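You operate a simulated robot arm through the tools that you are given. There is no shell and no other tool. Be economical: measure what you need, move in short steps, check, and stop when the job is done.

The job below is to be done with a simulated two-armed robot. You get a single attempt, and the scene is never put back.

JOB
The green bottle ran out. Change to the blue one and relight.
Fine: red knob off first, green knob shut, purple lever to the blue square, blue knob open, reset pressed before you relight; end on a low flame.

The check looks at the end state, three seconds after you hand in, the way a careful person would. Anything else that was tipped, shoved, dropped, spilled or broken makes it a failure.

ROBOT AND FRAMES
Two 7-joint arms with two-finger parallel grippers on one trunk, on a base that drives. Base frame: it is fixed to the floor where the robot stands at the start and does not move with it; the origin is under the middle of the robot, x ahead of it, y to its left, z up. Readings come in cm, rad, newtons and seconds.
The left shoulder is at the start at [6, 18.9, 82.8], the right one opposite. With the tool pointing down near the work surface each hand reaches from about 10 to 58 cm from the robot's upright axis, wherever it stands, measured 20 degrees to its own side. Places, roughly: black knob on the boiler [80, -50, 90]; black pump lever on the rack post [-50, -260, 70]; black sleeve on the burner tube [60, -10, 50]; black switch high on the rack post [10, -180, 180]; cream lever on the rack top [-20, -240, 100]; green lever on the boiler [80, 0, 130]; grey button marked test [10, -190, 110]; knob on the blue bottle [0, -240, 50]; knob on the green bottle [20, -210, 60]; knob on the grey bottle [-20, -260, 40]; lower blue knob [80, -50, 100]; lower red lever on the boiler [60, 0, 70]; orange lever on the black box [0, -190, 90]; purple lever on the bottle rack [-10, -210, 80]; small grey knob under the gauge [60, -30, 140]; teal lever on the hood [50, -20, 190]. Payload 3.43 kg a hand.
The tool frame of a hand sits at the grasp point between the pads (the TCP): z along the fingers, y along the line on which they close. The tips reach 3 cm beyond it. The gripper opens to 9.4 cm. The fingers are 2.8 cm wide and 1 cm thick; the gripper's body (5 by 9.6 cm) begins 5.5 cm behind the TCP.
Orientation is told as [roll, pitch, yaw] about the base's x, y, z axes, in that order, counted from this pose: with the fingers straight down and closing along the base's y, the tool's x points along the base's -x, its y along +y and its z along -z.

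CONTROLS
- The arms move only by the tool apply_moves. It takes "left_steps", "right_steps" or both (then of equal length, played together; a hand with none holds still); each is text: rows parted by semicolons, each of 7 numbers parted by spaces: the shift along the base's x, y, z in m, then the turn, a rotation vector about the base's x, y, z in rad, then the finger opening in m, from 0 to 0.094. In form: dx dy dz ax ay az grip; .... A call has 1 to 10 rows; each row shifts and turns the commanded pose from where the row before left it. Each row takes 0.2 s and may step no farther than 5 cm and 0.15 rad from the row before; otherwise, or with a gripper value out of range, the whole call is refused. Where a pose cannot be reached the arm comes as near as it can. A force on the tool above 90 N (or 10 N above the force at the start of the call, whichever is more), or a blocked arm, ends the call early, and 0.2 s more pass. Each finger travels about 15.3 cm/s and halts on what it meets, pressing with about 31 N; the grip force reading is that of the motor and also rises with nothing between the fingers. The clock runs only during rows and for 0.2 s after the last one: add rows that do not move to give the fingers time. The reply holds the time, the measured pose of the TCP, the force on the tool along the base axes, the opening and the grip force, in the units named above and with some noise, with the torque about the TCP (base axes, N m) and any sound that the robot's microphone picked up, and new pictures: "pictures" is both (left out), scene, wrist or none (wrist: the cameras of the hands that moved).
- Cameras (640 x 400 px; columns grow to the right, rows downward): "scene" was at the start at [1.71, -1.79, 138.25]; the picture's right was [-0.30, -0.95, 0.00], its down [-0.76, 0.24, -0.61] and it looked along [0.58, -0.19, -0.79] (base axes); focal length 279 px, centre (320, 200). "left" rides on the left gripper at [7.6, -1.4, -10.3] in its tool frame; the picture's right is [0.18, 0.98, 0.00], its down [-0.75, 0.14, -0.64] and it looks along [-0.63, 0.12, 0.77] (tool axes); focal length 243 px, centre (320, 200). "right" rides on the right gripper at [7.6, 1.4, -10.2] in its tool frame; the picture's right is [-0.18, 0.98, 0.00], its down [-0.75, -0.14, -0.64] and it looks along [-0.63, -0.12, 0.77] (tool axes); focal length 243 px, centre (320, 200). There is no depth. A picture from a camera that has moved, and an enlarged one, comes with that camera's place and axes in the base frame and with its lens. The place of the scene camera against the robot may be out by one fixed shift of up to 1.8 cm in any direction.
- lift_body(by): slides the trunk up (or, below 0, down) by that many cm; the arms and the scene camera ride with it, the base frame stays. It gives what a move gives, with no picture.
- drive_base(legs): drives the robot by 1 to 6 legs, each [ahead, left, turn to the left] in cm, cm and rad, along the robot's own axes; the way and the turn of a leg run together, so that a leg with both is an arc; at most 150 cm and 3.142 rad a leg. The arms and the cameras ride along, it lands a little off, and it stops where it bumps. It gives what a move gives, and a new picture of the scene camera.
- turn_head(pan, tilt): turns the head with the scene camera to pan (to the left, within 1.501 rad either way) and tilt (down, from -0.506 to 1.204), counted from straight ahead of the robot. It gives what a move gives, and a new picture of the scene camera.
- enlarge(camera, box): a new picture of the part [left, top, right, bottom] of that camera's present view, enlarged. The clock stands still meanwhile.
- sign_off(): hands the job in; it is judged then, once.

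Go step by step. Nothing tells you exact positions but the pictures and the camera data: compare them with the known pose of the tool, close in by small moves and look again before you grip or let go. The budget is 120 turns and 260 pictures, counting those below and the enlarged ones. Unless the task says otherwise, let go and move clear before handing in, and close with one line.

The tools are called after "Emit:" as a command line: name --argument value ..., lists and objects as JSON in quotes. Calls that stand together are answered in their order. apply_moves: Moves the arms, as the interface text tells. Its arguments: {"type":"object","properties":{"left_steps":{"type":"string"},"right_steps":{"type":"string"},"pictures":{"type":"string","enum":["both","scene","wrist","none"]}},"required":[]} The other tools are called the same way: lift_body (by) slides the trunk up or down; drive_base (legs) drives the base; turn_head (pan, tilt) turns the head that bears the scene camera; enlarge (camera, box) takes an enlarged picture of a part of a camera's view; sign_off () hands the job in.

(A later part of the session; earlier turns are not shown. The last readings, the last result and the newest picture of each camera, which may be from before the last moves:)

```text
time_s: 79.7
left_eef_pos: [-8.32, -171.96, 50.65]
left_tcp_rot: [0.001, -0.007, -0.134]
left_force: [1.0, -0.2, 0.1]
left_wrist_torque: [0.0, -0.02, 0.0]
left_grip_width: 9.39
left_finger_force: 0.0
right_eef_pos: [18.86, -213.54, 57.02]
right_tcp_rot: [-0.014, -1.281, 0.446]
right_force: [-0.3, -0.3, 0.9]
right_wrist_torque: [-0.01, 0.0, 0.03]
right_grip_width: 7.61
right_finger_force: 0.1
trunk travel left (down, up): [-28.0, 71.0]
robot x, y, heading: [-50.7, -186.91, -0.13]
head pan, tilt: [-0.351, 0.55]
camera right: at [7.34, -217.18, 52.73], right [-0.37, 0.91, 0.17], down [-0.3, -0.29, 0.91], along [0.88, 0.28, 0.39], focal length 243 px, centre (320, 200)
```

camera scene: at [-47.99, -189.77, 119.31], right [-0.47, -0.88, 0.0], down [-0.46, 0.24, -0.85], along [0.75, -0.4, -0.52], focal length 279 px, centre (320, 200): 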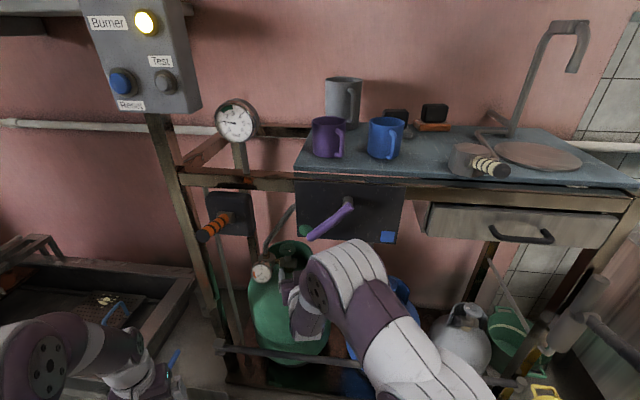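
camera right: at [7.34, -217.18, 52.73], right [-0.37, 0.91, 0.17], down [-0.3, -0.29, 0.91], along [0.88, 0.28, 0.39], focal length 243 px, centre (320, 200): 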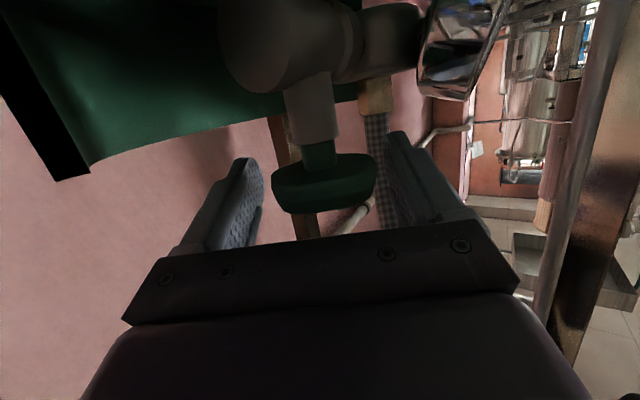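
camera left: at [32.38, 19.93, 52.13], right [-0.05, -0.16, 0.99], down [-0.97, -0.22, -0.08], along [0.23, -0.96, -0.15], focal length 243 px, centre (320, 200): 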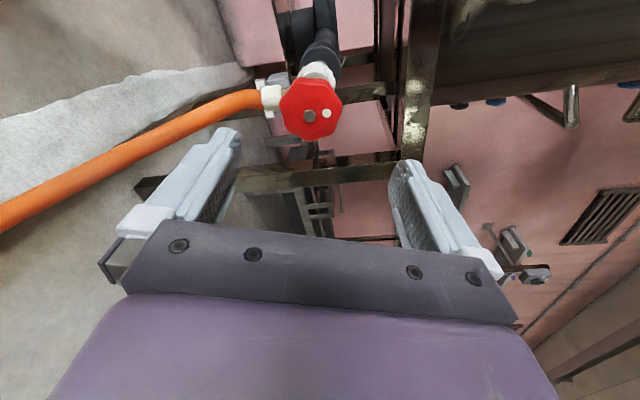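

Grip and turn clockwise about 0.9 rad.

Emit:
apply_moves --right_steps "0 0 0 0 0 0 0.04; 0 0 0 0 0 0 0.04; 0 0 0 0 0 0 0.04; 0 0 -0.003 0 0 -0.12 0.04; 0 0 0 0 0 -0.12 0.04; 0 0 0 0 0 -0.12 0.04; 0 0 0 0 0 -0.12 0.04; 0 0 0 0 0 0 0.04" --pictures "none"

Emit:
apply_moves --right_steps "0 0 0 0 0 -0.12 0.04; 0 0 0 0 0 -0.12 0.04; 0 0 0 0 0 -0.12 0.04; 0 0 0 0 0 0 0.04" --pictures "none"

```text
time_s: 81.5
left_eef_pos: [-7.83, -172.15, 50.35]
left_tcp_rot: [-0.001, 0.002, -0.133]
left_force: [-0.7, -0.9, 0.9]
left_wrist_torque: [-0.01, -0.01, 0.03]
left_grip_width: 9.41
left_finger_force: 0.0
right_eef_pos: [19.52, -213.36, 56.46]
right_tcp_rot: [-0.015, -1.28, -0.03]
right_force: [24.5, 11.5, 1.8]
right_wrist_torque: [-0.05, -0.05, -0.16]
right_grip_width: 5.35
right_finger_force: 44.9
trunk travel left (down, up): [-28.0, 71.0]
robot x, y, heading: [-50.88, -186.91, -0.135]
head pan, tilt: [-0.351, 0.55]
```

```text
time_s: 82.5
left_eef_pos: [-8.02, -172.16, 50.6]
left_tcp_rot: [0.001, 0.002, -0.134]
left_force: [-0.2, -0.6, 0.8]
left_wrist_torque: [0.02, -0.04, -0.01]
left_grip_width: 9.4
left_finger_force: 0.1
right_eef_pos: [19.26, -213.82, 56.35]
right_tcp_rot: [-0.003, -1.282, -0.409]
right_force: [19.8, -19.2, 16.0]
right_wrist_torque: [0.22, -0.01, 0.08]
right_grip_width: 5.33
right_finger_force: 45.1
trunk travel left (down, up): [-28.0, 71.0]
robot x, y, heading: [-50.58, -187.13, -0.137]
head pan, tilt: [-0.351, 0.55]
```

Still turning with little resistance; continue to about -0.75, then look.

Emit:
apply_moves --right_steps "0 -0.003 0 0 0 -0.1 0.04; 0 -0.002 0 0 0 -0.1 0.04; 0 0 0 0 0 -0.1 0.04; 0 0 0 0 0 0 0.04" --pictures "none"

Emit:
apply_moves --right_steps "0 0 0 0 0 0 0.076; 0 0 0 0 0 0 0.076; -0.022 0.018 0.008 0 0 0 0.076; -0.022 0.018 0.008 0 0 0 0.076; -0.03 0.015 0.008 0 0 0.1 0.076; -0.03 0.0 0.008 0 0 0.1 0.076; -0.02 -0.01 0 0 0 0.1 0.076; -0.01 -0.01 0 0 0 0.1 0.076" --pictures "none"

Emit:
enlarge --camera "scene" --box '[266, 232, 314, 262]'

```text
time_s: 83.5
left_eef_pos: [-8.13, -172.03, 50.53]
left_tcp_rot: [0.0, -0.001, -0.132]
left_force: [-1.1, -1.0, -0.1]
left_wrist_torque: [0.02, 0.0, -0.01]
left_grip_width: 9.37
left_finger_force: 0.1
right_eef_pos: [19.14, -214.04, 56.36]
right_tcp_rot: [-0.009, -1.278, -0.699]
right_force: [-26.1, -12.9, 17.6]
right_wrist_torque: [-0.43, 0.22, 0.32]
right_grip_width: 5.28
right_finger_force: 45.2
trunk travel left (down, up): [-28.0, 71.0]
robot x, y, heading: [-50.52, -187.14, -0.14]
head pan, tilt: [-0.351, 0.55]
```

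```text
time_s: 85.3
left_eef_pos: [-7.99, -171.99, 50.42]
left_tcp_rot: [0.003, 0.002, -0.133]
left_force: [0.1, 0.2, 0.1]
left_wrist_torque: [-0.02, 0.0, -0.02]
left_grip_width: 9.4
left_finger_force: 0.0
right_eef_pos: [5.84, -210.7, 59.4]
right_tcp_rot: [-0.001, -1.276, -0.304]
right_force: [-0.1, 0.5, 0.8]
right_wrist_torque: [0.0, -0.01, 0.0]
right_grip_width: 7.61
right_finger_force: 0.1
trunk travel left (down, up): [-28.0, 71.0]
robot x, y, heading: [-50.47, -186.78, -0.131]
head pan, tilt: [-0.351, 0.55]
```

```text
13.33 times, centred on (290, 247) of scene
camera zoom: at [-47.99, -189.78, 119.31], right [-0.47, -0.88, 0.0], down [-0.46, 0.24, -0.85], along [0.75, -0.4, -0.52], focal length 3719 px, centre (720, -427)
```

zoom: 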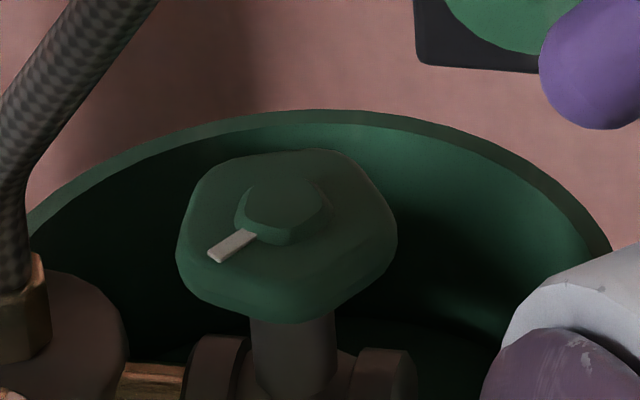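

Mark is now front-left, another ~65° turned. One more stroke, watching for the stop.

Emit:
apply_moves --right_steps "0.0 -0.015 0 0 0 0.15 0.08; 0.01 -0.016 -0.002 0 0 0.15 0.08; 0.02 -0.012 -0.004 0 0 0.15 0.08; 0.025 -0.009 -0.002 0 0 0.15 0.08; 0.02 -0.004 -0.002 0 0 0.15 0.076; 0.02 0.009 -0.006 0 0 0 0.076; 0.02 0.009 -0.006 0 0 0 0.076; 0.018 0.008 -0.005 0 0 0 0.076; 0 0 0 0 0 0 0.076" --pictures "wrist"

```text
time_s: 87.3
left_eef_pos: [-8.39, -172.04, 50.76]
left_tcp_rot: [0.001, -0.008, -0.133]
left_force: [-0.2, -0.2, 1.0]
left_wrist_torque: [-0.01, 0.0, 0.01]
left_grip_width: 9.39
left_finger_force: 0.0
right_eef_pos: [18.67, -213.67, 56.97]
right_tcp_rot: [-0.012, -1.281, 0.456]
right_force: [0.1, 0.5, 0.8]
right_wrist_torque: [-0.02, 0.04, -0.01]
right_grip_width: 7.62
right_finger_force: 0.1
trunk travel left (down, up): [-28.0, 71.0]
robot x, y, heading: [-50.62, -187.06, -0.133]
head pan, tilt: [-0.351, 0.55]
camera right: at [7.17, -217.5, 52.71], right [-0.37, 0.91, 0.17], down [-0.3, -0.3, 0.91], along [0.88, 0.29, 0.39], focal length 243 px, centre (320, 200)
```

right: 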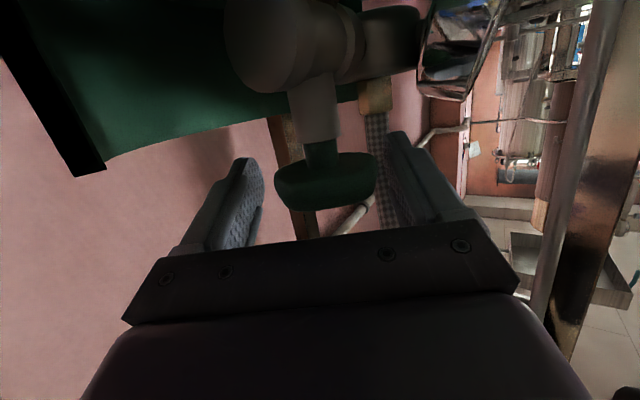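

Emit:
enlarge --camera "scene" --box '[200, 200, 520, 400]'

Emit:
apply_moves --right_steps "0 0 0 0 0 0 0.04; 0 0 0 0 0 0 0.04; 0 0 0 0 0 0 0.04; 0 0 -0.003 0 0 -0.12 0.04; 0 0 0 0 0 -0.12 0.04; 0 0 0 0 0 -0.12 0.04; 0 0 0 0 0 -0.12 0.04; 0 0 0 0 0 0 0.04" --pictures "none"

```text
2.00 times, centred on (360, 300) of scene
camera zoom: at [-49.11, -189.61, 119.29], right [-0.47, -0.88, 0.0], down [-0.45, 0.24, -0.86], along [0.76, -0.4, -0.51], focal length 558 px, centre (240, 0)
```

zoom: 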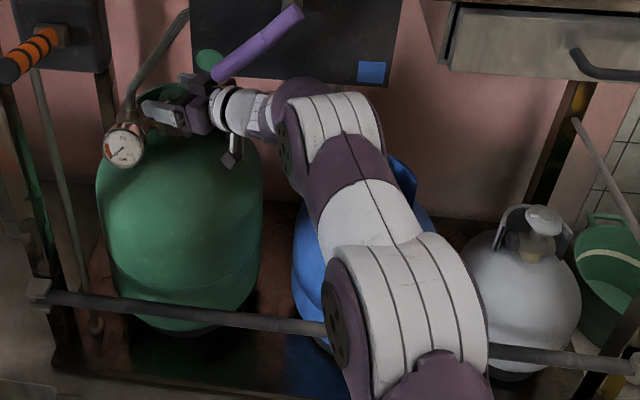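

```text
time_s: 89.1
left_eef_pos: [-7.91, -172.02, 50.39]
left_tcp_rot: [0.001, 0.001, -0.133]
left_force: [-0.5, 0.3, -0.1]
left_wrist_torque: [-0.01, -0.05, 0.02]
left_grip_width: 9.37
left_finger_force: 0.0
right_eef_pos: [19.39, -213.61, 56.51]
right_tcp_rot: [-0.023, -1.278, -0.015]
right_force: [1.0, 29.5, -4.0]
right_wrist_torque: [-0.02, 0.41, -0.37]
right_grip_width: 5.72
right_finger_force: 15.6
trunk travel left (down, up): [-28.0, 71.0]
robot x, y, heading: [-50.6, -186.89, -0.134]
head pan, tilt: [-0.351, 0.55]
```

The pads are riding up on the knob's corners (5.7 cm, force falling): likely the stop. Release and look at the mark.

Emit:
apply_moves --right_steps "0 0 0 0 0 0 0.076; 0 0 0 0 0 0 0.076; -0.029 0 0.009 0 0 0 0.076; -0.029 0 0.009 0 0 0 0.076; -0.03 0 0.008 0 0 0 0.076; -0.03 0.0 0.004 0 0 -0.1 0.076; -0.02 0.01 0 0 0 -0.1 0.076; 0 0.01 0 0 0 -0.1 0.076" --pictures "none"

Emit:
enlarge --camera "scene" --box '[266, 232, 314, 262]'

```text
time_s: 90.9
left_eef_pos: [-8.05, -172.19, 50.39]
left_tcp_rot: [0.001, 0.002, -0.132]
left_force: [0.1, 0.3, 0.1]
left_wrist_torque: [0.02, -0.01, 0.0]
left_grip_width: 9.39
left_finger_force: 0.1
right_eef_pos: [5.46, -211.84, 59.67]
right_tcp_rot: [-0.008, -1.276, -0.328]
right_force: [-0.2, 1.0, 0.7]
right_wrist_torque: [-0.01, 0.02, 0.05]
right_grip_width: 7.6
right_finger_force: 0.1
trunk travel left (down, up): [-28.0, 71.0]
robot x, y, heading: [-50.52, -187.01, -0.134]
head pan, tilt: [-0.351, 0.55]
```

```text
13.33 times, centred on (290, 247) of scene
camera zoom: at [-47.98, -189.76, 119.31], right [-0.47, -0.88, 0.0], down [-0.46, 0.24, -0.85], along [0.75, -0.4, -0.52], focal length 3719 px, centre (720, -427)
```

zoom: 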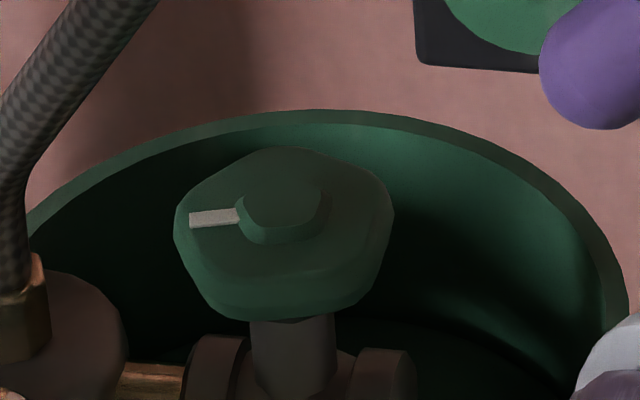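

Mark is about 160° round, nearly left; the stop should be about 20° further. Another regrasp (less yaw this time).

Emit:
apply_moves --right_steps "0.0 -0.01 0 0 0 0.14 0.08; 0.01 -0.01 -0.002 0 0 0.14 0.08; 0.02 -0.008 -0.004 0 0 0.14 0.08; 0.025 -0.004 -0.002 0 0 0.13 0.08; 0.02 0.002 -0.004 0 0 0 0.076; 0.022 0.004 -0.006 0 0 0 0.076; 0.022 0.004 -0.006 0 0 0 0.076; 0.018 0.003 -0.003 0 0 0 0.076; 0 0 0 0 0 0 0.076" --pictures "wrist"

```text
time_s: 92.9
left_eef_pos: [-8.0, -172.07, 50.52]
left_tcp_rot: [0.0, 0.004, -0.134]
left_force: [0.4, -0.5, -0.7]
left_wrist_torque: [-0.01, 0.03, 0.03]
left_grip_width: 9.4
left_finger_force: 0.1
right_eef_pos: [19.37, -213.75, 56.69]
right_tcp_rot: [-0.005, -1.276, 0.218]
right_force: [-1.4, -0.3, 0.5]
right_wrist_torque: [-0.01, 0.02, 0.01]
right_grip_width: 7.62
right_finger_force: 0.1
trunk travel left (down, up): [-28.0, 71.0]
robot x, y, heading: [-50.31, -186.87, -0.133]
head pan, tilt: [-0.351, 0.55]
camera right: at [7.28, -214.82, 52.51], right [-0.16, 0.97, 0.17], down [-0.36, -0.22, 0.91], along [0.92, 0.08, 0.38], focal length 243 px, centre (320, 200)
```

right: 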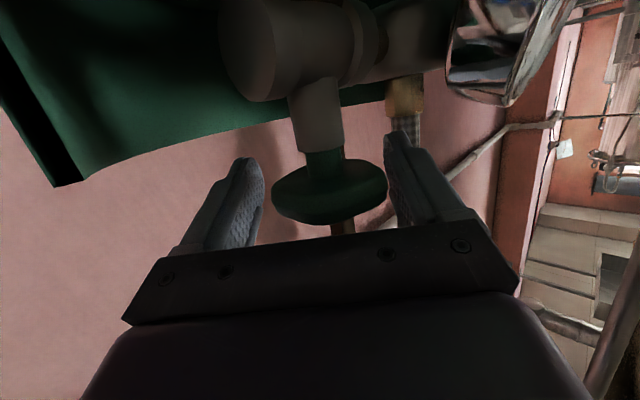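

Emit:
apply_moves --right_steps "0 0.004 0 0 0 0 0.06; 0 0 0 0 0 0 0.04; 0 0 0 0 0 0 0.04; 0 0 0 0 0 -0.12 0.04; 0 0 0 0 0 -0.12 0.04; 0 0 0 0 0 -0.12 0.04; 0 0 0 0 0 0 0.04" --pictures "none"

Emit:
apply_moves --right_steps "0 0 0 0 0 -0.12 0.04; 0 0 0 0 0 -0.12 0.04; 0 0 0 0 0 0 0.04" --pictures "wrist"

```text
time_s: 94.5
left_eef_pos: [-7.91, -172.22, 50.37]
left_tcp_rot: [0.002, 0.002, -0.132]
left_force: [0.7, -0.4, -0.2]
left_wrist_torque: [0.0, 0.05, 0.01]
left_grip_width: 9.39
left_finger_force: 0.0
right_eef_pos: [19.24, -213.48, 56.48]
right_tcp_rot: [-0.01, -1.272, -0.139]
right_force: [-3.9, -6.0, -9.0]
right_wrist_torque: [-0.25, 0.33, 0.87]
right_grip_width: 5.28
right_finger_force: 45.2
trunk travel left (down, up): [-28.0, 71.0]
robot x, y, heading: [-50.64, -186.65, -0.134]
head pan, tilt: [-0.351, 0.55]
```

```text
time_s: 95.3
left_eef_pos: [-8.06, -172.28, 50.46]
left_tcp_rot: [0.003, 0.001, -0.134]
left_force: [0.9, 0.2, 0.2]
left_wrist_torque: [0.01, -0.04, 0.02]
left_grip_width: 9.42
left_finger_force: 0.1
right_eef_pos: [19.23, -213.68, 56.56]
right_tcp_rot: [-0.001, -1.274, -0.391]
right_force: [-5.9, -26.5, -10.2]
right_wrist_torque: [-0.33, -0.04, 1.07]
right_grip_width: 5.3
right_finger_force: 45.0
trunk travel left (down, up): [-28.0, 71.0]
robot x, y, heading: [-50.46, -186.82, -0.136]
head pan, tilt: [-0.351, 0.55]
camera right: at [8.5, -207.78, 52.4], right [0.43, 0.89, 0.18], down [-0.42, 0.02, 0.91], along [0.8, -0.46, 0.38], focal length 243 px, centre (320, 200)
```

right: 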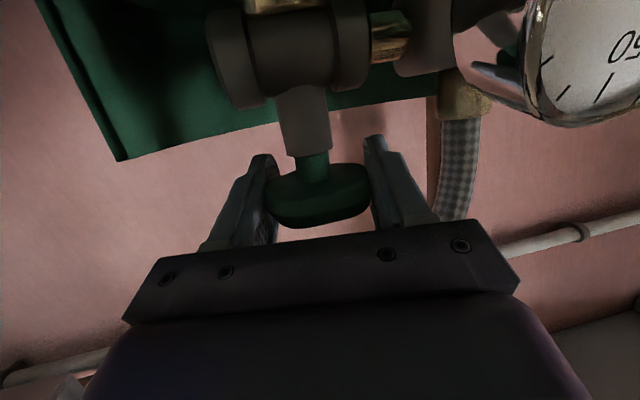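

Now about 1 N·m resisting: the stop. Release and verify.

Emit:
apply_moves --right_steps "0 0 0 0 0 0 0.076; 0 0 0 0 0 0 0.076; -0.026 0.012 0.009 0 0 0 0.076; -0.026 0.012 0.009 0 0 0 0.076; -0.03 0.008 0.008 0 0 0 0.076; -0.03 0.0 0.004 0 0 0 0.076; -0.02 -0.01 0 0 0 0 0.076" --pictures "none"

Emit:
enlarge --camera "scene" --box '[266, 232, 314, 262]'

```text
time_s: 96.9
left_eef_pos: [-7.95, -172.2, 50.35]
left_tcp_rot: [0.001, 0.003, -0.132]
left_force: [-0.5, -0.2, 0.7]
left_wrist_torque: [-0.01, -0.03, -0.02]
left_grip_width: 9.39
left_finger_force: 0.1
right_eef_pos: [5.96, -211.09, 59.87]
right_tcp_rot: [-0.009, -1.276, -0.378]
right_force: [-0.6, 0.1, -0.1]
right_wrist_torque: [0.0, 0.01, -0.03]
right_grip_width: 7.61
right_finger_force: 0.0
trunk travel left (down, up): [-28.0, 71.0]
robot x, y, heading: [-50.5, -186.79, -0.133]
head pan, tilt: [-0.351, 0.55]
```

```text
13.33 times, centred on (290, 247) of scene
camera zoom: at [-47.99, -189.77, 119.31], right [-0.47, -0.88, 0.0], down [-0.46, 0.24, -0.85], along [0.75, -0.4, -0.52], focal length 3719 px, centre (720, -427)
```

zoom: 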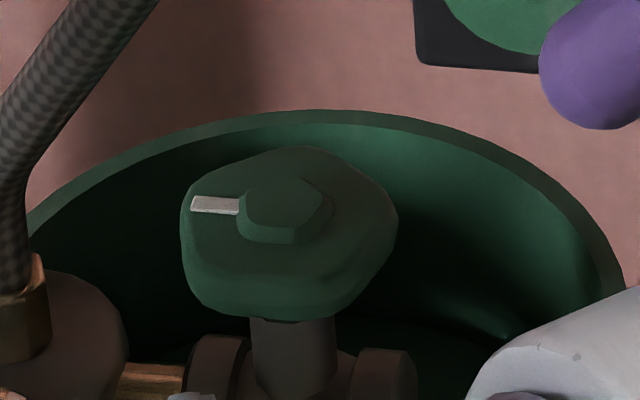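

Green is shut (mark left, at its stop). Next the purple lever: back out from the rack, re-face the box, and raise the trunk.

Emit:
drive_base --legs '[[-24, 0, 0], [0, 0, -0.417], [1.4, 24.4, 0]]'

Emit:
lift_body --by 28

Emit:
turn_head --pan -0.1 --tilt 0.6

Emit:
apply_moves --right_steps "0 0 0 0 0 0 0.04; 0 0 0 0 0 0 0.0; 0 0 0 0 0 0 0" --pictures "wrist"

```text
time_s: 101.3
left_eef_pos: [-14.69, -168.03, 50.49]
left_tcp_rot: [0.001, 0.002, -0.558]
left_force: [-0.4, -0.4, -0.9]
left_wrist_torque: [0.01, -0.01, -0.01]
left_grip_width: 9.42
left_finger_force: 0.1
right_eef_pos: [-18.07, -209.27, 59.85]
right_tcp_rot: [-0.009, -1.275, -0.805]
right_force: [0.2, 1.0, -0.8]
right_wrist_torque: [0.02, 0.02, 0.03]
right_grip_width: 7.59
right_finger_force: 0.1
trunk travel left (down, up): [-28.0, 71.0]
robot x, y, heading: [-59.58, -163.58, -0.56]
head pan, tilt: [-0.351, 0.55]
camera scene: at [-58.49, -167.31, 119.31], right [-0.79, -0.61, 0.0], down [-0.32, 0.41, -0.85], along [0.52, -0.67, -0.52], focal length 279 px, centre (320, 200)
```

scene: 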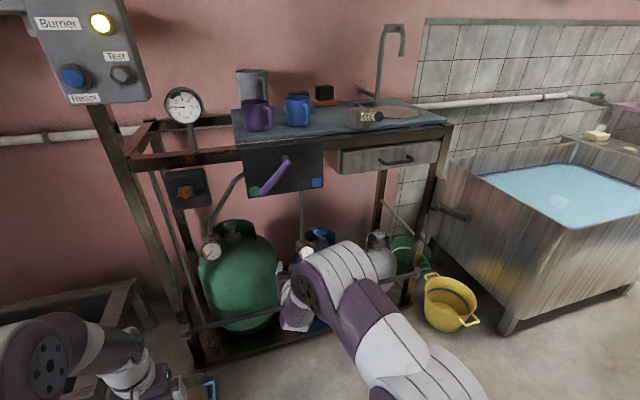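

```text
time_s: 104.1
left_eef_pos: [-14.63, -168.03, 78.42]
left_tcp_rot: [0.002, 0.002, -0.558]
left_force: [1.1, 0.6, 0.6]
left_wrist_torque: [0.01, -0.01, 0.03]
left_grip_width: 9.37
left_finger_force: 0.0
right_eef_pos: [-18.02, -209.31, 87.83]
right_tcp_rot: [-0.006, -1.277, -0.807]
right_force: [-0.4, -0.3, -0.2]
right_wrist_torque: [-0.03, 0.01, 0.03]
right_grip_width: 7.61
right_finger_force: 0.0
trunk travel left (down, up): [-56.0, 43.0]
robot x, y, heading: [-59.36, -164.07, -0.56]
head pan, tilt: [-0.351, 0.55]
```

```text
time_s: 104.9
left_eef_pos: [-14.7, -167.96, 78.39]
left_tcp_rot: [0.002, 0.002, -0.559]
left_force: [-0.7, 0.2, 0.0]
left_wrist_torque: [-0.01, -0.01, -0.02]
left_grip_width: 9.4
left_finger_force: 0.2
right_eef_pos: [-18.01, -209.35, 87.84]
right_tcp_rot: [-0.007, -1.277, -0.808]
right_force: [0.8, 0.8, -0.4]
right_wrist_torque: [-0.03, 0.02, 0.0]
right_grip_width: 7.61
right_finger_force: 0.1
trunk travel left (down, up): [-56.0, 43.0]
robot x, y, heading: [-59.23, -164.12, -0.56]
head pan, tilt: [-0.099, 0.6]
camera scene: at [-57.03, -165.66, 146.86], right [-0.61, -0.79, 0.0], down [-0.45, 0.35, -0.83], along [0.65, -0.51, -0.56], focal length 279 px, centre (320, 200)
```

scene: 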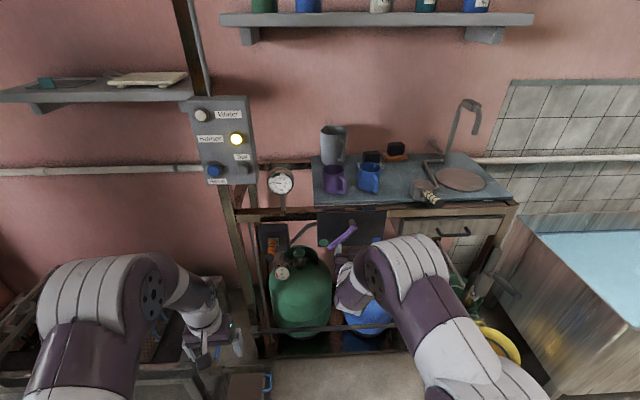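

```text
time_s: 105.7
left_eef_pos: [-14.62, -168.06, 78.41]
left_tcp_rot: [0.003, 0.003, -0.559]
left_force: [0.3, 0.1, 0.3]
left_wrist_torque: [0.0, 0.01, -0.01]
left_grip_width: 9.41
left_finger_force: 0.1
right_eef_pos: [-18.06, -209.31, 87.91]
right_tcp_rot: [-0.007, -1.273, -0.806]
right_force: [0.4, 0.2, -0.2]
right_wrist_torque: [-0.02, -0.01, 0.01]
right_grip_width: 0.02
right_finger_force: 30.7
trunk travel left (down, up): [-56.0, 43.0]
robot x, y, heading: [-59.84, -163.84, -0.558]
head pan, tilt: [-0.099, 0.6]
camera right: at [-25.32, -199.63, 83.66], right [0.75, 0.64, 0.17], down [-0.37, 0.19, 0.91], along [0.55, -0.75, 0.38], focal length 243 px, centre (320, 200)
```

right: 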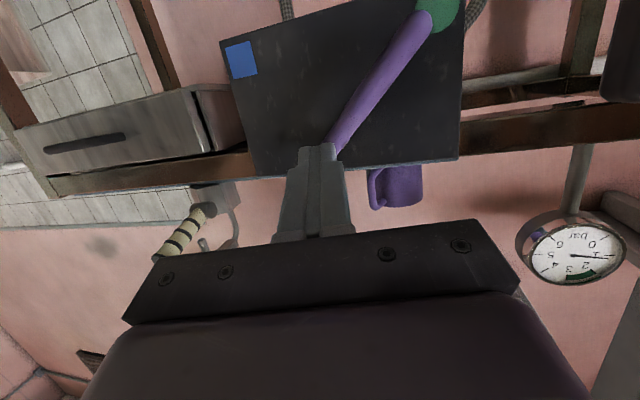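

The lever tip is confirmed at about (-5, -210, 80). I shift the closed fingers to the lever's left side, still out in front.

Emit:
apply_moves --right_steps "0.01 0.022 -0.005 0 0 0.08 0; 0.014 0.024 -0.01 0 0 0.08 0; 0.016 0.025 -0.01 0 0 0.07 0; 0.016 0.024 -0.01 0 0 0 0; 0 0 0 0 0 0 0"

```text
time_s: 106.9
left_eef_pos: [-14.61, -168.09, 78.4]
left_tcp_rot: [0.002, 0.001, -0.557]
left_force: [0.0, -0.1, -1.1]
left_wrist_torque: [-0.03, -0.03, 0.01]
left_grip_width: 9.4
left_finger_force: 0.0
right_eef_pos: [-12.33, -199.98, 84.41]
right_tcp_rot: [-0.005, -1.277, -0.576]
right_force: [-0.7, 0.1, 0.6]
right_wrist_torque: [0.02, 0.01, 0.0]
right_grip_width: 0.0
right_finger_force: 31.7
trunk travel left (down, up): [-56.0, 43.0]
robot x, y, heading: [-59.3, -164.17, -0.558]
head pan, tilt: [-0.099, 0.6]
camera scene: at [-57.07, -165.68, 146.86], right [-0.61, -0.79, 0.0], down [-0.45, 0.35, -0.83], along [0.65, -0.51, -0.56], focal length 279 px, centre (320, 200)
camera right: at [-21.64, -192.13, 80.19], right [0.59, 0.79, 0.17], down [-0.41, 0.1, 0.91], along [0.7, -0.6, 0.38], focal length 243 px, centre (320, 200)
```

scene: 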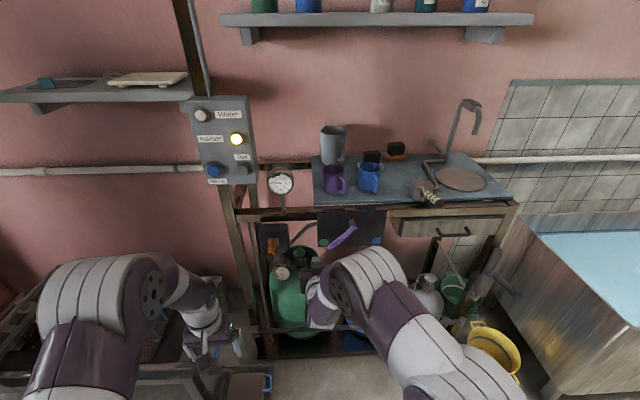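
right: 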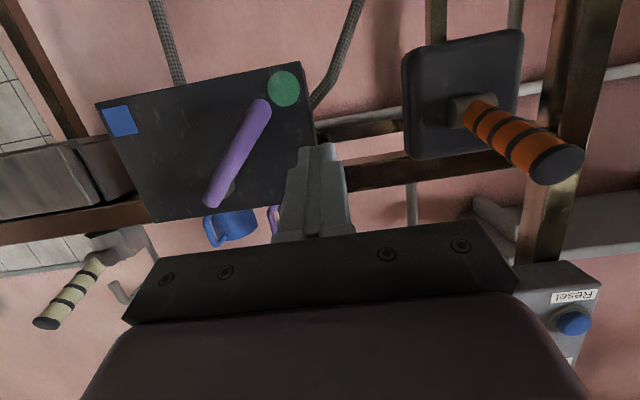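

Advance beside the lever, then check.

Emit:
apply_moves --right_steps "0.028 -0.018 -0.005 0 0 0 0; 0.028 -0.018 -0.005 0 0 0 0; 0.028 -0.018 -0.005 0 0 0 0; 0 0 0 0 0 0 0" --pictures "wrist"

Emit:
enlarge --camera "scene" --box '[250, 180, 430, 300]'

```text
time_s: 107.9
left_eef_pos: [-14.65, -168.04, 78.48]
left_tcp_rot: [0.002, 0.001, -0.559]
left_force: [0.0, 0.2, 0.2]
left_wrist_torque: [0.0, -0.04, 0.05]
left_grip_width: 9.42
left_finger_force: 0.0
right_eef_pos: [-3.96, -205.26, 83.06]
right_tcp_rot: [-0.009, -1.275, -0.576]
right_force: [-0.1, 0.2, 1.1]
right_wrist_torque: [0.01, 0.03, 0.01]
right_grip_width: 0.0
right_finger_force: 30.9
trunk travel left (down, up): [-56.0, 43.0]
robot x, y, heading: [-59.34, -164.06, -0.556]
head pan, tilt: [-0.099, 0.6]
camera right: at [-13.34, -197.45, 78.83], right [0.59, 0.79, 0.17], down [-0.41, 0.1, 0.91], along [0.7, -0.6, 0.38], focal length 243 px, centre (320, 200)
```

right: 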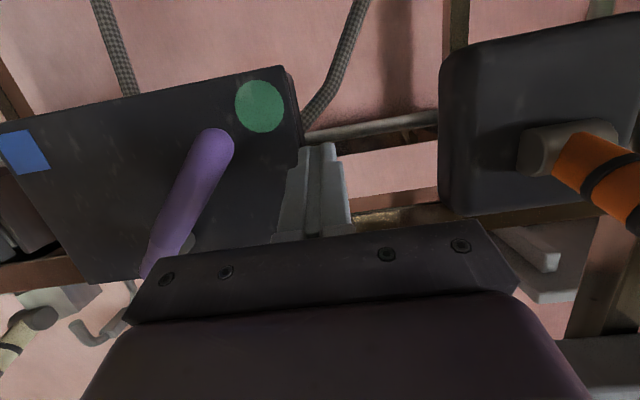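

```text
3.33 times, centred on (340, 240) of scene
camera zoom: at [-57.08, -165.6, 146.86], right [-0.61, -0.79, 0.0], down [-0.45, 0.35, -0.83], along [0.65, -0.51, -0.56], focal length 930 px, centre (253, 67)
```

zoom: 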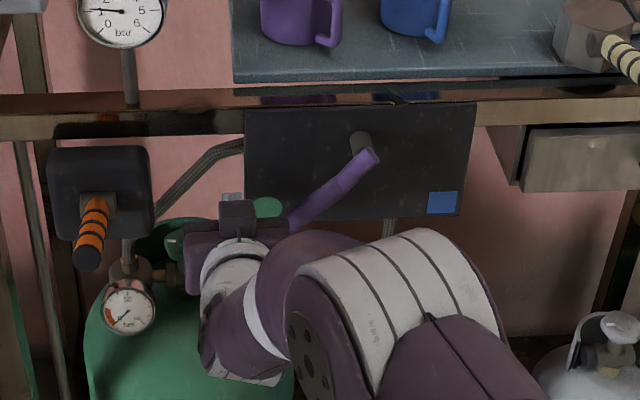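

The fingers are left of the lever with the tips just short of the box face. Push right in steps.

Emit:
apply_moves --right_steps "-0.005 0.003 0 0 0 0 0; -0.0113 -0.0165 0 0 0 0 0; -0.0113 -0.0165 0 0 0 0 0; -0.0113 -0.0165 0 0 0 0 0; -0.0113 -0.0165 0 0 0 0 0; 0 0 0 0 0 0 0" --pictures "wrist"

```text
time_s: 109.3
left_eef_pos: [-14.54, -168.17, 78.57]
left_tcp_rot: [0.002, 0.002, -0.56]
left_force: [0.3, 0.2, 0.0]
left_wrist_torque: [-0.01, 0.01, 0.03]
left_grip_width: 9.4
left_finger_force: 0.2
right_eef_pos: [-9.18, -211.54, 82.9]
right_tcp_rot: [-0.007, -1.276, -0.577]
right_force: [-0.9, 0.3, -0.7]
right_wrist_torque: [0.0, 0.0, 0.0]
right_grip_width: 0.0
right_finger_force: 30.7
trunk travel left (down, up): [-56.0, 43.0]
robot x, y, heading: [-59.29, -163.83, -0.563]
head pan, tilt: [-0.099, 0.6]
camera right: at [-18.53, -203.73, 78.7], right [0.59, 0.79, 0.17], down [-0.41, 0.1, 0.91], along [0.7, -0.6, 0.38], focal length 243 px, centre (320, 200)
```

right: 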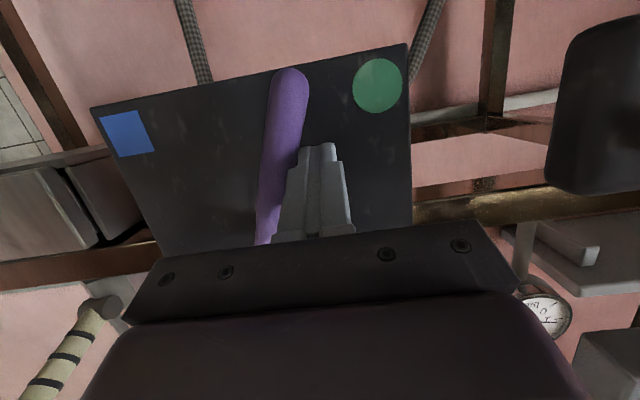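

The lever is moving freely, now near vertical. Continue.

Emit:
apply_moves --right_steps "-0.0113 -0.0165 0 0 0 0 0; -0.0113 -0.0165 0 0 0 0 0; -0.0085 -0.0124 0 0 0 0 0; -0.0085 -0.0124 0 0 0 0 0; 0 0 0 0 0 0 0" --pictures "wrist"

```text
time_s: 110.5
left_eef_pos: [-14.57, -167.8, 78.25]
left_tcp_rot: [-0.001, 0.001, -0.559]
left_force: [1.0, 0.0, -0.7]
left_wrist_torque: [-0.05, 0.03, 0.02]
left_grip_width: 9.4
left_finger_force: 0.0
right_eef_pos: [-12.75, -216.7, 82.97]
right_tcp_rot: [-0.024, -1.273, -0.554]
right_force: [12.7, 29.6, -5.5]
right_wrist_torque: [-0.18, 0.17, 0.5]
right_grip_width: 0.0
right_finger_force: 30.8
trunk travel left (down, up): [-56.0, 43.0]
robot x, y, heading: [-59.82, -163.87, -0.557]
head pan, tilt: [-0.099, 0.6]
camera right: at [-22.17, -209.07, 78.75], right [0.58, 0.8, 0.17], down [-0.4, 0.1, 0.91], along [0.71, -0.6, 0.38], focal length 243 px, centre (320, 200)
```

right: 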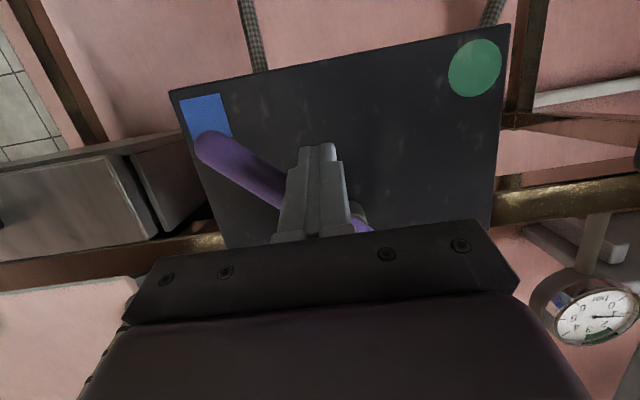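

The lever has come up against its stop by the blue square. Back away and look.

Emit:
apply_moves --right_steps "0.006 0.009 0 0 0 0 0; -0.04 0.026 0.005 0 0 0 0; -0.04 0.026 0.005 0 0 0 0; -0.03 0.02 0 0 0 0 0" --pictures "wrist"

Emit:
enlarge --camera "scene" --box '[250, 180, 430, 300]'

Emit:
enlarge --camera "scene" --box '[180, 80, 280, 200]'

```text
time_s: 111.5
left_eef_pos: [-14.62, -167.99, 78.42]
left_tcp_rot: [0.003, -0.001, -0.559]
left_force: [-0.6, 0.6, -0.6]
left_wrist_torque: [0.02, -0.02, 0.0]
left_grip_width: 9.41
left_finger_force: 0.1
right_eef_pos: [-23.71, -209.18, 84.08]
right_tcp_rot: [-0.006, -1.277, -0.576]
right_force: [0.1, -0.2, -0.4]
right_wrist_torque: [-0.02, 0.02, -0.02]
right_grip_width: 0.01
right_finger_force: 31.6
trunk travel left (down, up): [-56.0, 43.0]
robot x, y, heading: [-59.99, -163.6, -0.561]
head pan, tilt: [-0.099, 0.6]
camera right: at [-33.06, -201.47, 79.81], right [0.59, 0.79, 0.17], down [-0.41, 0.1, 0.91], along [0.7, -0.6, 0.38], focal length 243 px, centre (320, 200)
```

right: 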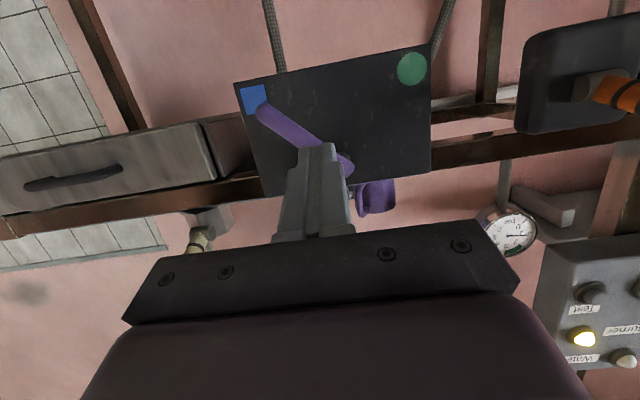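

```text
3.33 times, centred on (340, 240) of scene
camera zoom: at [-57.11, -165.58, 146.86], right [-0.61, -0.79, 0.0], down [-0.45, 0.35, -0.83], along [0.65, -0.51, -0.56], focal length 930 px, centre (253, 67)
```

zoom: 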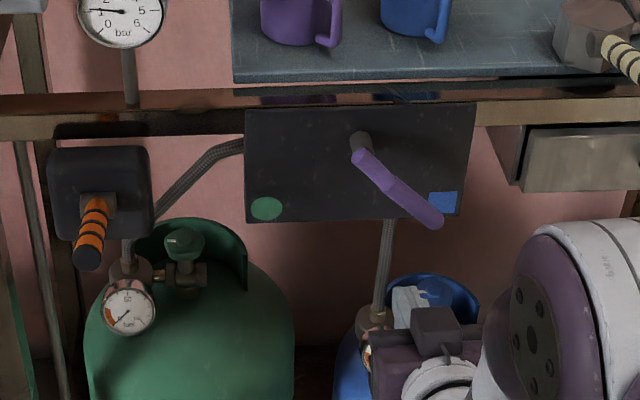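

```text
3.33 times, centred on (230, 140) of scene
camera zoom: at [-57.11, -165.58, 146.86], right [-0.61, -0.79, 0.0], down [-0.45, 0.35, -0.83], along [0.65, -0.51, -0.56], focal length 930 px, centre (620, 400)
```

zoom: 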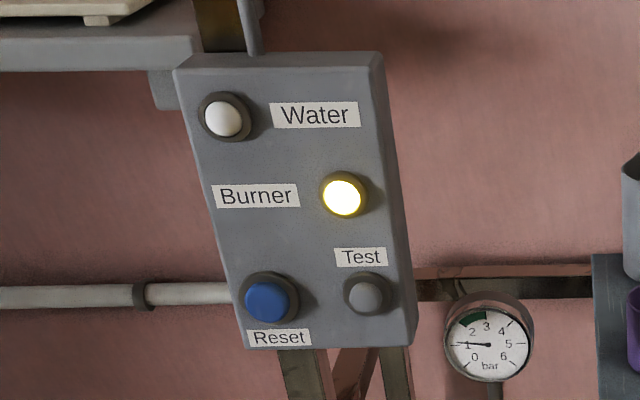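

Lever is on blue. Next the blue knob: lower the trunk, then reposition the base in front of it.

Emit:
drive_base --legs '[[-10, -31.7, 0], [0, 0, 0.16]]'

Emit:
lift_body --by -36

Emit:
apply_moves --right_steps "0 0 0 0 0 0 0.04; 0 0 0 0 0 0 0.078; 0 0 0 0 0 0 0.078"

```text
time_s: 114.3
left_eef_pos: [-39.86, -182.24, 78.37]
left_tcp_rot: [0.002, 0.002, -0.41]
left_force: [0.4, 0.2, -0.2]
left_wrist_torque: [-0.04, 0.0, 0.0]
left_grip_width: 9.43
left_finger_force: 0.0
right_eef_pos: [-42.55, -224.42, 83.96]
right_tcp_rot: [-0.01, -1.276, -0.427]
right_force: [0.3, 2.2, 1.0]
right_wrist_torque: [0.03, -0.01, -0.01]
right_grip_width: 0.0
right_finger_force: 31.0
trunk travel left (down, up): [-56.0, 43.0]
robot x, y, heading: [-84.8, -184.91, -0.414]
head pan, tilt: [-0.099, 0.6]
camera scene: at [-81.93, -186.15, 146.86], right [-0.49, -0.87, 0.0], down [-0.49, 0.28, -0.83], along [0.72, -0.4, -0.56], focal length 279 px, centre (320, 200)
```

scene: 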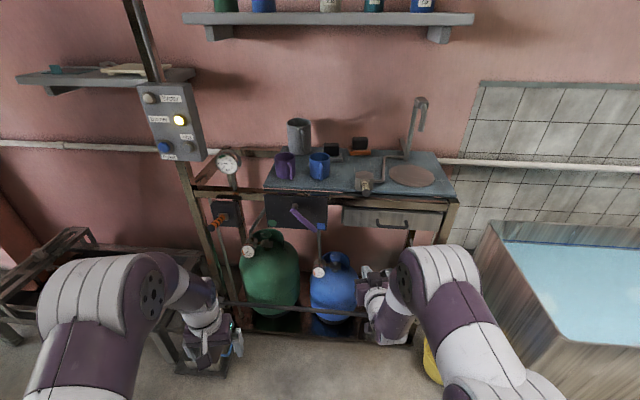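

```text
time_s: 117.8
left_eef_pos: [-39.8, -182.15, 42.48]
left_tcp_rot: [0.002, 0.002, -0.41]
left_force: [-0.1, 0.6, -0.4]
left_wrist_torque: [0.0, -0.01, 0.0]
left_grip_width: 9.4
left_finger_force: 0.1
right_eef_pos: [-42.63, -224.25, 47.95]
right_tcp_rot: [-0.006, -1.276, -0.43]
right_force: [-0.3, 0.1, 0.5]
right_wrist_torque: [0.0, 0.0, 0.0]
right_grip_width: 0.01
right_finger_force: 31.4
trunk travel left (down, up): [-20.0, 79.0]
robot x, y, heading: [-84.69, -184.58, -0.408]
head pan, tilt: [-0.099, 0.6]
```

```text
time_s: 118.6
left_eef_pos: [-39.8, -182.23, 42.44]
left_tcp_rot: [0.001, 0.001, -0.411]
left_force: [0.3, 0.3, 0.2]
left_wrist_torque: [0.0, 0.01, 0.01]
left_grip_width: 9.38
left_finger_force: 0.0
right_eef_pos: [-42.62, -224.36, 48.02]
right_tcp_rot: [-0.006, -1.277, -0.428]
right_force: [0.1, -0.2, -1.1]
right_wrist_torque: [0.02, 0.02, -0.01]
right_grip_width: 7.77
right_finger_force: 0.1
trunk travel left (down, up): [-20.0, 79.0]
robot x, y, heading: [-84.77, -184.58, -0.412]
head pan, tilt: [-0.099, 0.6]
camera scene: at [-81.96, -186.18, 110.86], right [-0.49, -0.87, 0.0], down [-0.49, 0.28, -0.83], along [0.72, -0.4, -0.56], focal length 279 px, centre (320, 200)
camera right: at [-52.96, -218.03, 43.77], right [0.46, 0.87, 0.17], down [-0.42, 0.04, 0.91], along [0.78, -0.49, 0.38], focal length 243 px, centre (320, 200)
```

scene: 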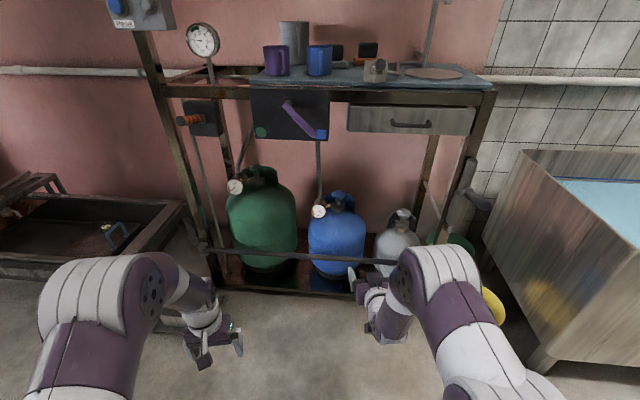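
right: 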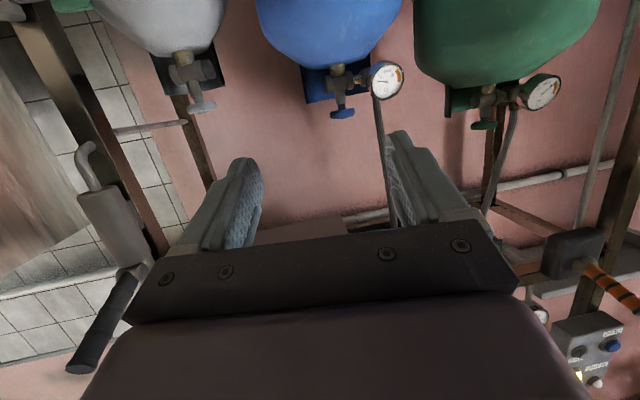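

Blue knob fix ≈ (-2.6, -240, 47.5). Drive in.

Emit:
drive_base --legs '[[20, -1, 0]]'

Emit:
apply_moves --right_steps "0 0 0.01 0 0 -0.1 0.078; 0 0 0.01 0 0 -0.1 0.078; 0 0 0 0 0 0 0.078"

```text
time_s: 120.2
left_eef_pos: [-21.47, -191.23, 42.45]
left_tcp_rot: [0.003, 0.002, -0.408]
left_force: [-0.2, 0.0, 0.2]
left_wrist_torque: [0.02, 0.02, 0.01]
left_grip_width: 9.38
left_finger_force: 0.0
right_eef_pos: [-24.21, -233.34, 47.95]
right_tcp_rot: [-0.008, -1.275, -0.426]
right_force: [0.3, 0.3, -0.2]
right_wrist_torque: [0.02, 0.02, 0.0]
right_grip_width: 7.82
right_finger_force: 0.1
trunk travel left (down, up): [-20.0, 79.0]
robot x, y, heading: [-66.39, -194.0, -0.41]
head pan, tilt: [-0.099, 0.6]
camera scene: at [-63.64, -195.28, 110.86], right [-0.49, -0.87, 0.0], down [-0.49, 0.28, -0.83], along [0.72, -0.4, -0.56], focal length 279 px, centre (320, 200)
```

scene: 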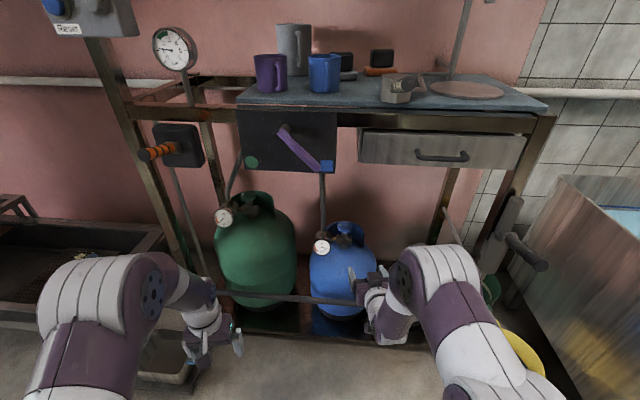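

```text
time_s: 121.0
left_eef_pos: [-21.52, -191.12, 42.38]
left_tcp_rot: [0.001, 0.001, -0.409]
left_force: [0.0, -0.2, 0.3]
left_wrist_torque: [0.0, 0.02, -0.02]
left_grip_width: 9.41
left_finger_force: 0.2
right_eef_pos: [-24.29, -233.33, 50.12]
right_tcp_rot: [-0.008, -1.275, -0.625]
right_force: [-0.7, -0.7, -0.7]
right_wrist_torque: [0.0, -0.02, -0.02]
right_grip_width: 7.81
right_finger_force: 0.0
trunk travel left (down, up): [-20.0, 79.0]
robot x, y, heading: [-66.62, -193.4, -0.409]
head pan, tilt: [-0.099, 0.6]
camera scene: at [-63.63, -195.28, 110.86], right [-0.49, -0.87, 0.0], down [-0.49, 0.28, -0.83], along [0.72, -0.4, -0.56], focal length 279 px, centre (320, 200)
camera right: at [-33.15, -225.08, 45.79], right [0.63, 0.76, 0.17], down [-0.4, 0.12, 0.91], along [0.67, -0.64, 0.38], focal length 243 px, centre (320, 200)
```

scene: 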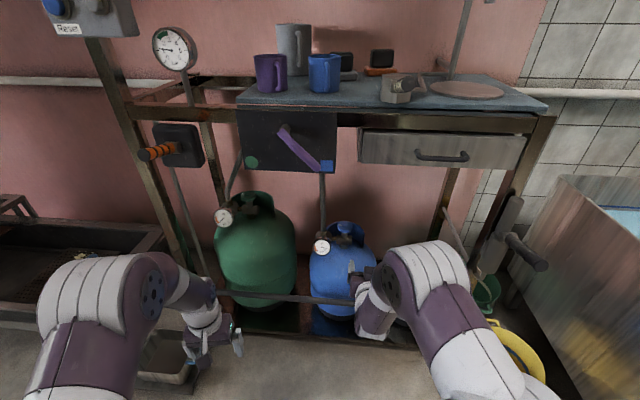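
right: 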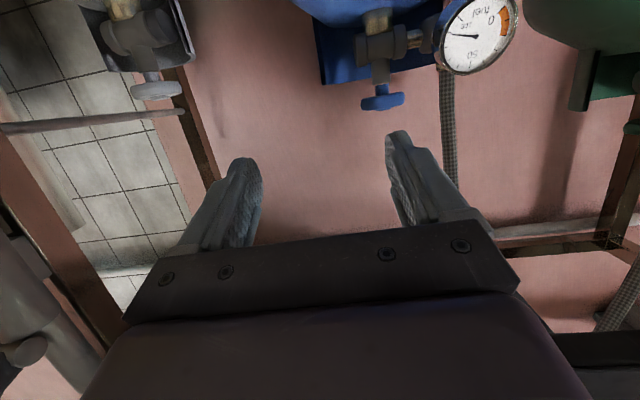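

Emit:
drive_base --legs '[[4.5, 0, 0]]'

Emit:
apply_moves --right_steps "0.02 0.008 0 0 0 0 0.078; 0.03 0 -0.002 0 0 0 0.078; 0.03 -0.005 -0.003 0 0 0 0.078; 0.03 -0.01 -0.004 0 0 0 0.078; 0 0 0 0 0 0 0.078"

```text
time_s: 121.9
left_eef_pos: [-17.08, -193.19, 42.37]
left_tcp_rot: [0.001, 0.002, -0.407]
left_force: [0.9, 0.6, 0.2]
left_wrist_torque: [0.01, 0.01, 0.0]
left_grip_width: 9.4
left_finger_force: 0.1
right_eef_pos: [-20.08, -235.15, 50.14]
right_tcp_rot: [-0.007, -1.277, -0.627]
right_force: [0.1, -0.9, 0.0]
right_wrist_torque: [0.02, -0.03, 0.0]
right_grip_width: 7.81
right_finger_force: 0.0
trunk travel left (down, up): [-20.0, 79.0]
robot x, y, heading: [-62.07, -195.98, -0.409]
head pan, tilt: [-0.099, 0.6]
camera scene: at [-59.36, -197.14, 110.86], right [-0.49, -0.87, 0.0], down [-0.49, 0.28, -0.82], along [0.72, -0.4, -0.57], focal length 279 px, centre (320, 200)
```

scene: 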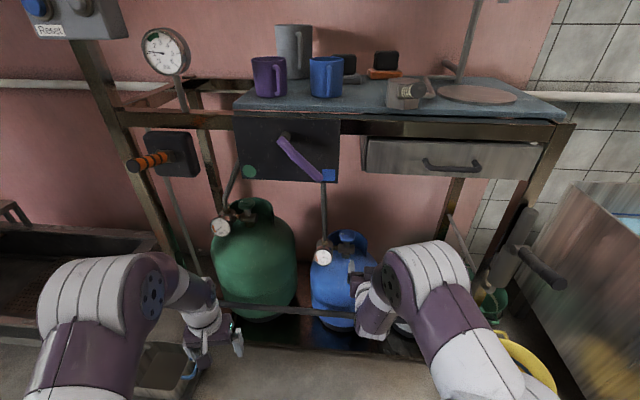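

```text
time_s: 123.1
left_eef_pos: [-17.16, -193.15, 42.36]
left_tcp_rot: [0.001, 0.003, -0.41]
left_force: [0.5, -0.9, -0.2]
left_wrist_torque: [-0.02, -0.02, 0.04]
left_grip_width: 9.38
left_finger_force: 0.1
right_eef_pos: [-9.08, -236.08, 49.22]
right_tcp_rot: [-0.007, -1.276, -0.625]
right_force: [0.6, 0.4, 0.2]
right_wrist_torque: [0.0, -0.02, 0.0]
right_grip_width: 7.82
right_finger_force: 0.1
trunk travel left (down, up): [-20.0, 79.0]
robot x, y, heading: [-62.56, -195.61, -0.414]
head pan, tilt: [-0.099, 0.6]
camera scene: at [-59.35, -197.15, 110.86], right [-0.49, -0.87, 0.0], down [-0.49, 0.28, -0.82], along [0.72, -0.4, -0.57], focal length 279 px, centre (320, 200)
camera right: at [-17.93, -227.86, 44.98], right [0.63, 0.76, 0.17], down [-0.4, 0.12, 0.91], along [0.67, -0.64, 0.38], focal length 243 px, centre (320, 200)
```

scene: 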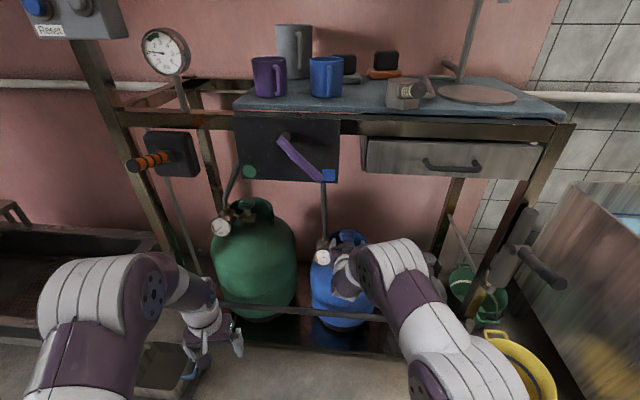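
right: 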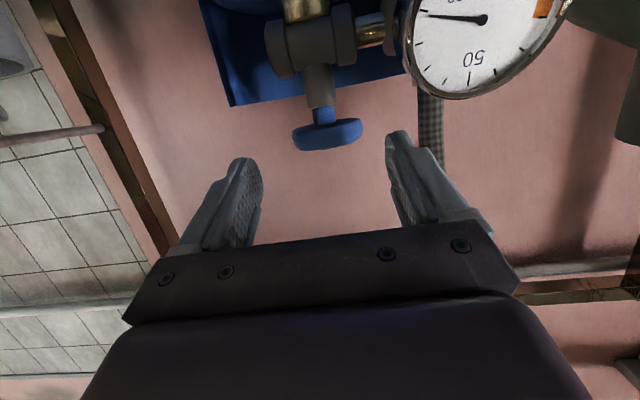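

Emit:
apply_moves --right_steps "0.022 -0.014 -0.005 0 0 0 0.074; 0.022 -0.014 -0.006 0 0 0 0.074; 0.02 -0.013 -0.005 0 0 0 0.074; 0 0 0 0 0 0 0.074" --pictures "wrist"

```text
time_s: 124.1
left_eef_pos: [-17.25, -193.14, 42.38]
left_tcp_rot: [0.001, 0.002, -0.409]
left_force: [0.7, 0.2, 0.3]
left_wrist_torque: [0.02, 0.03, 0.0]
left_grip_width: 9.39
left_finger_force: 0.0
right_eef_pos: [-2.81, -240.12, 47.34]
right_tcp_rot: [-0.008, -1.276, -0.626]
right_force: [-0.6, -0.1, 0.8]
right_wrist_torque: [0.01, 0.03, 0.02]
right_grip_width: 7.39
right_finger_force: 0.1
trunk travel left (down, up): [-20.0, 79.0]
robot x, y, heading: [-62.28, -195.68, -0.408]
head pan, tilt: [-0.099, 0.6]
camera right: at [-11.74, -231.84, 43.28], right [0.63, 0.76, 0.17], down [-0.4, 0.12, 0.91], along [0.67, -0.64, 0.38], focal length 243 px, centre (320, 200)
```

right: 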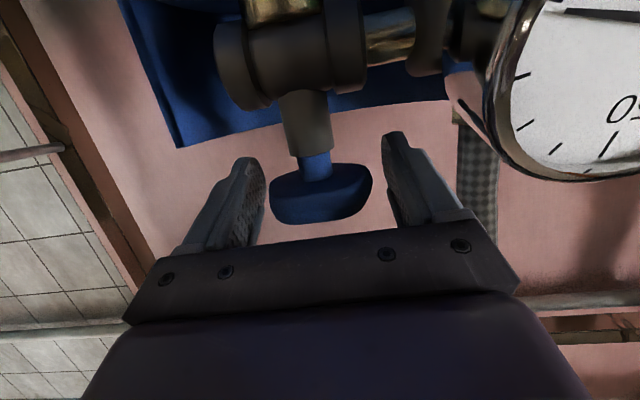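

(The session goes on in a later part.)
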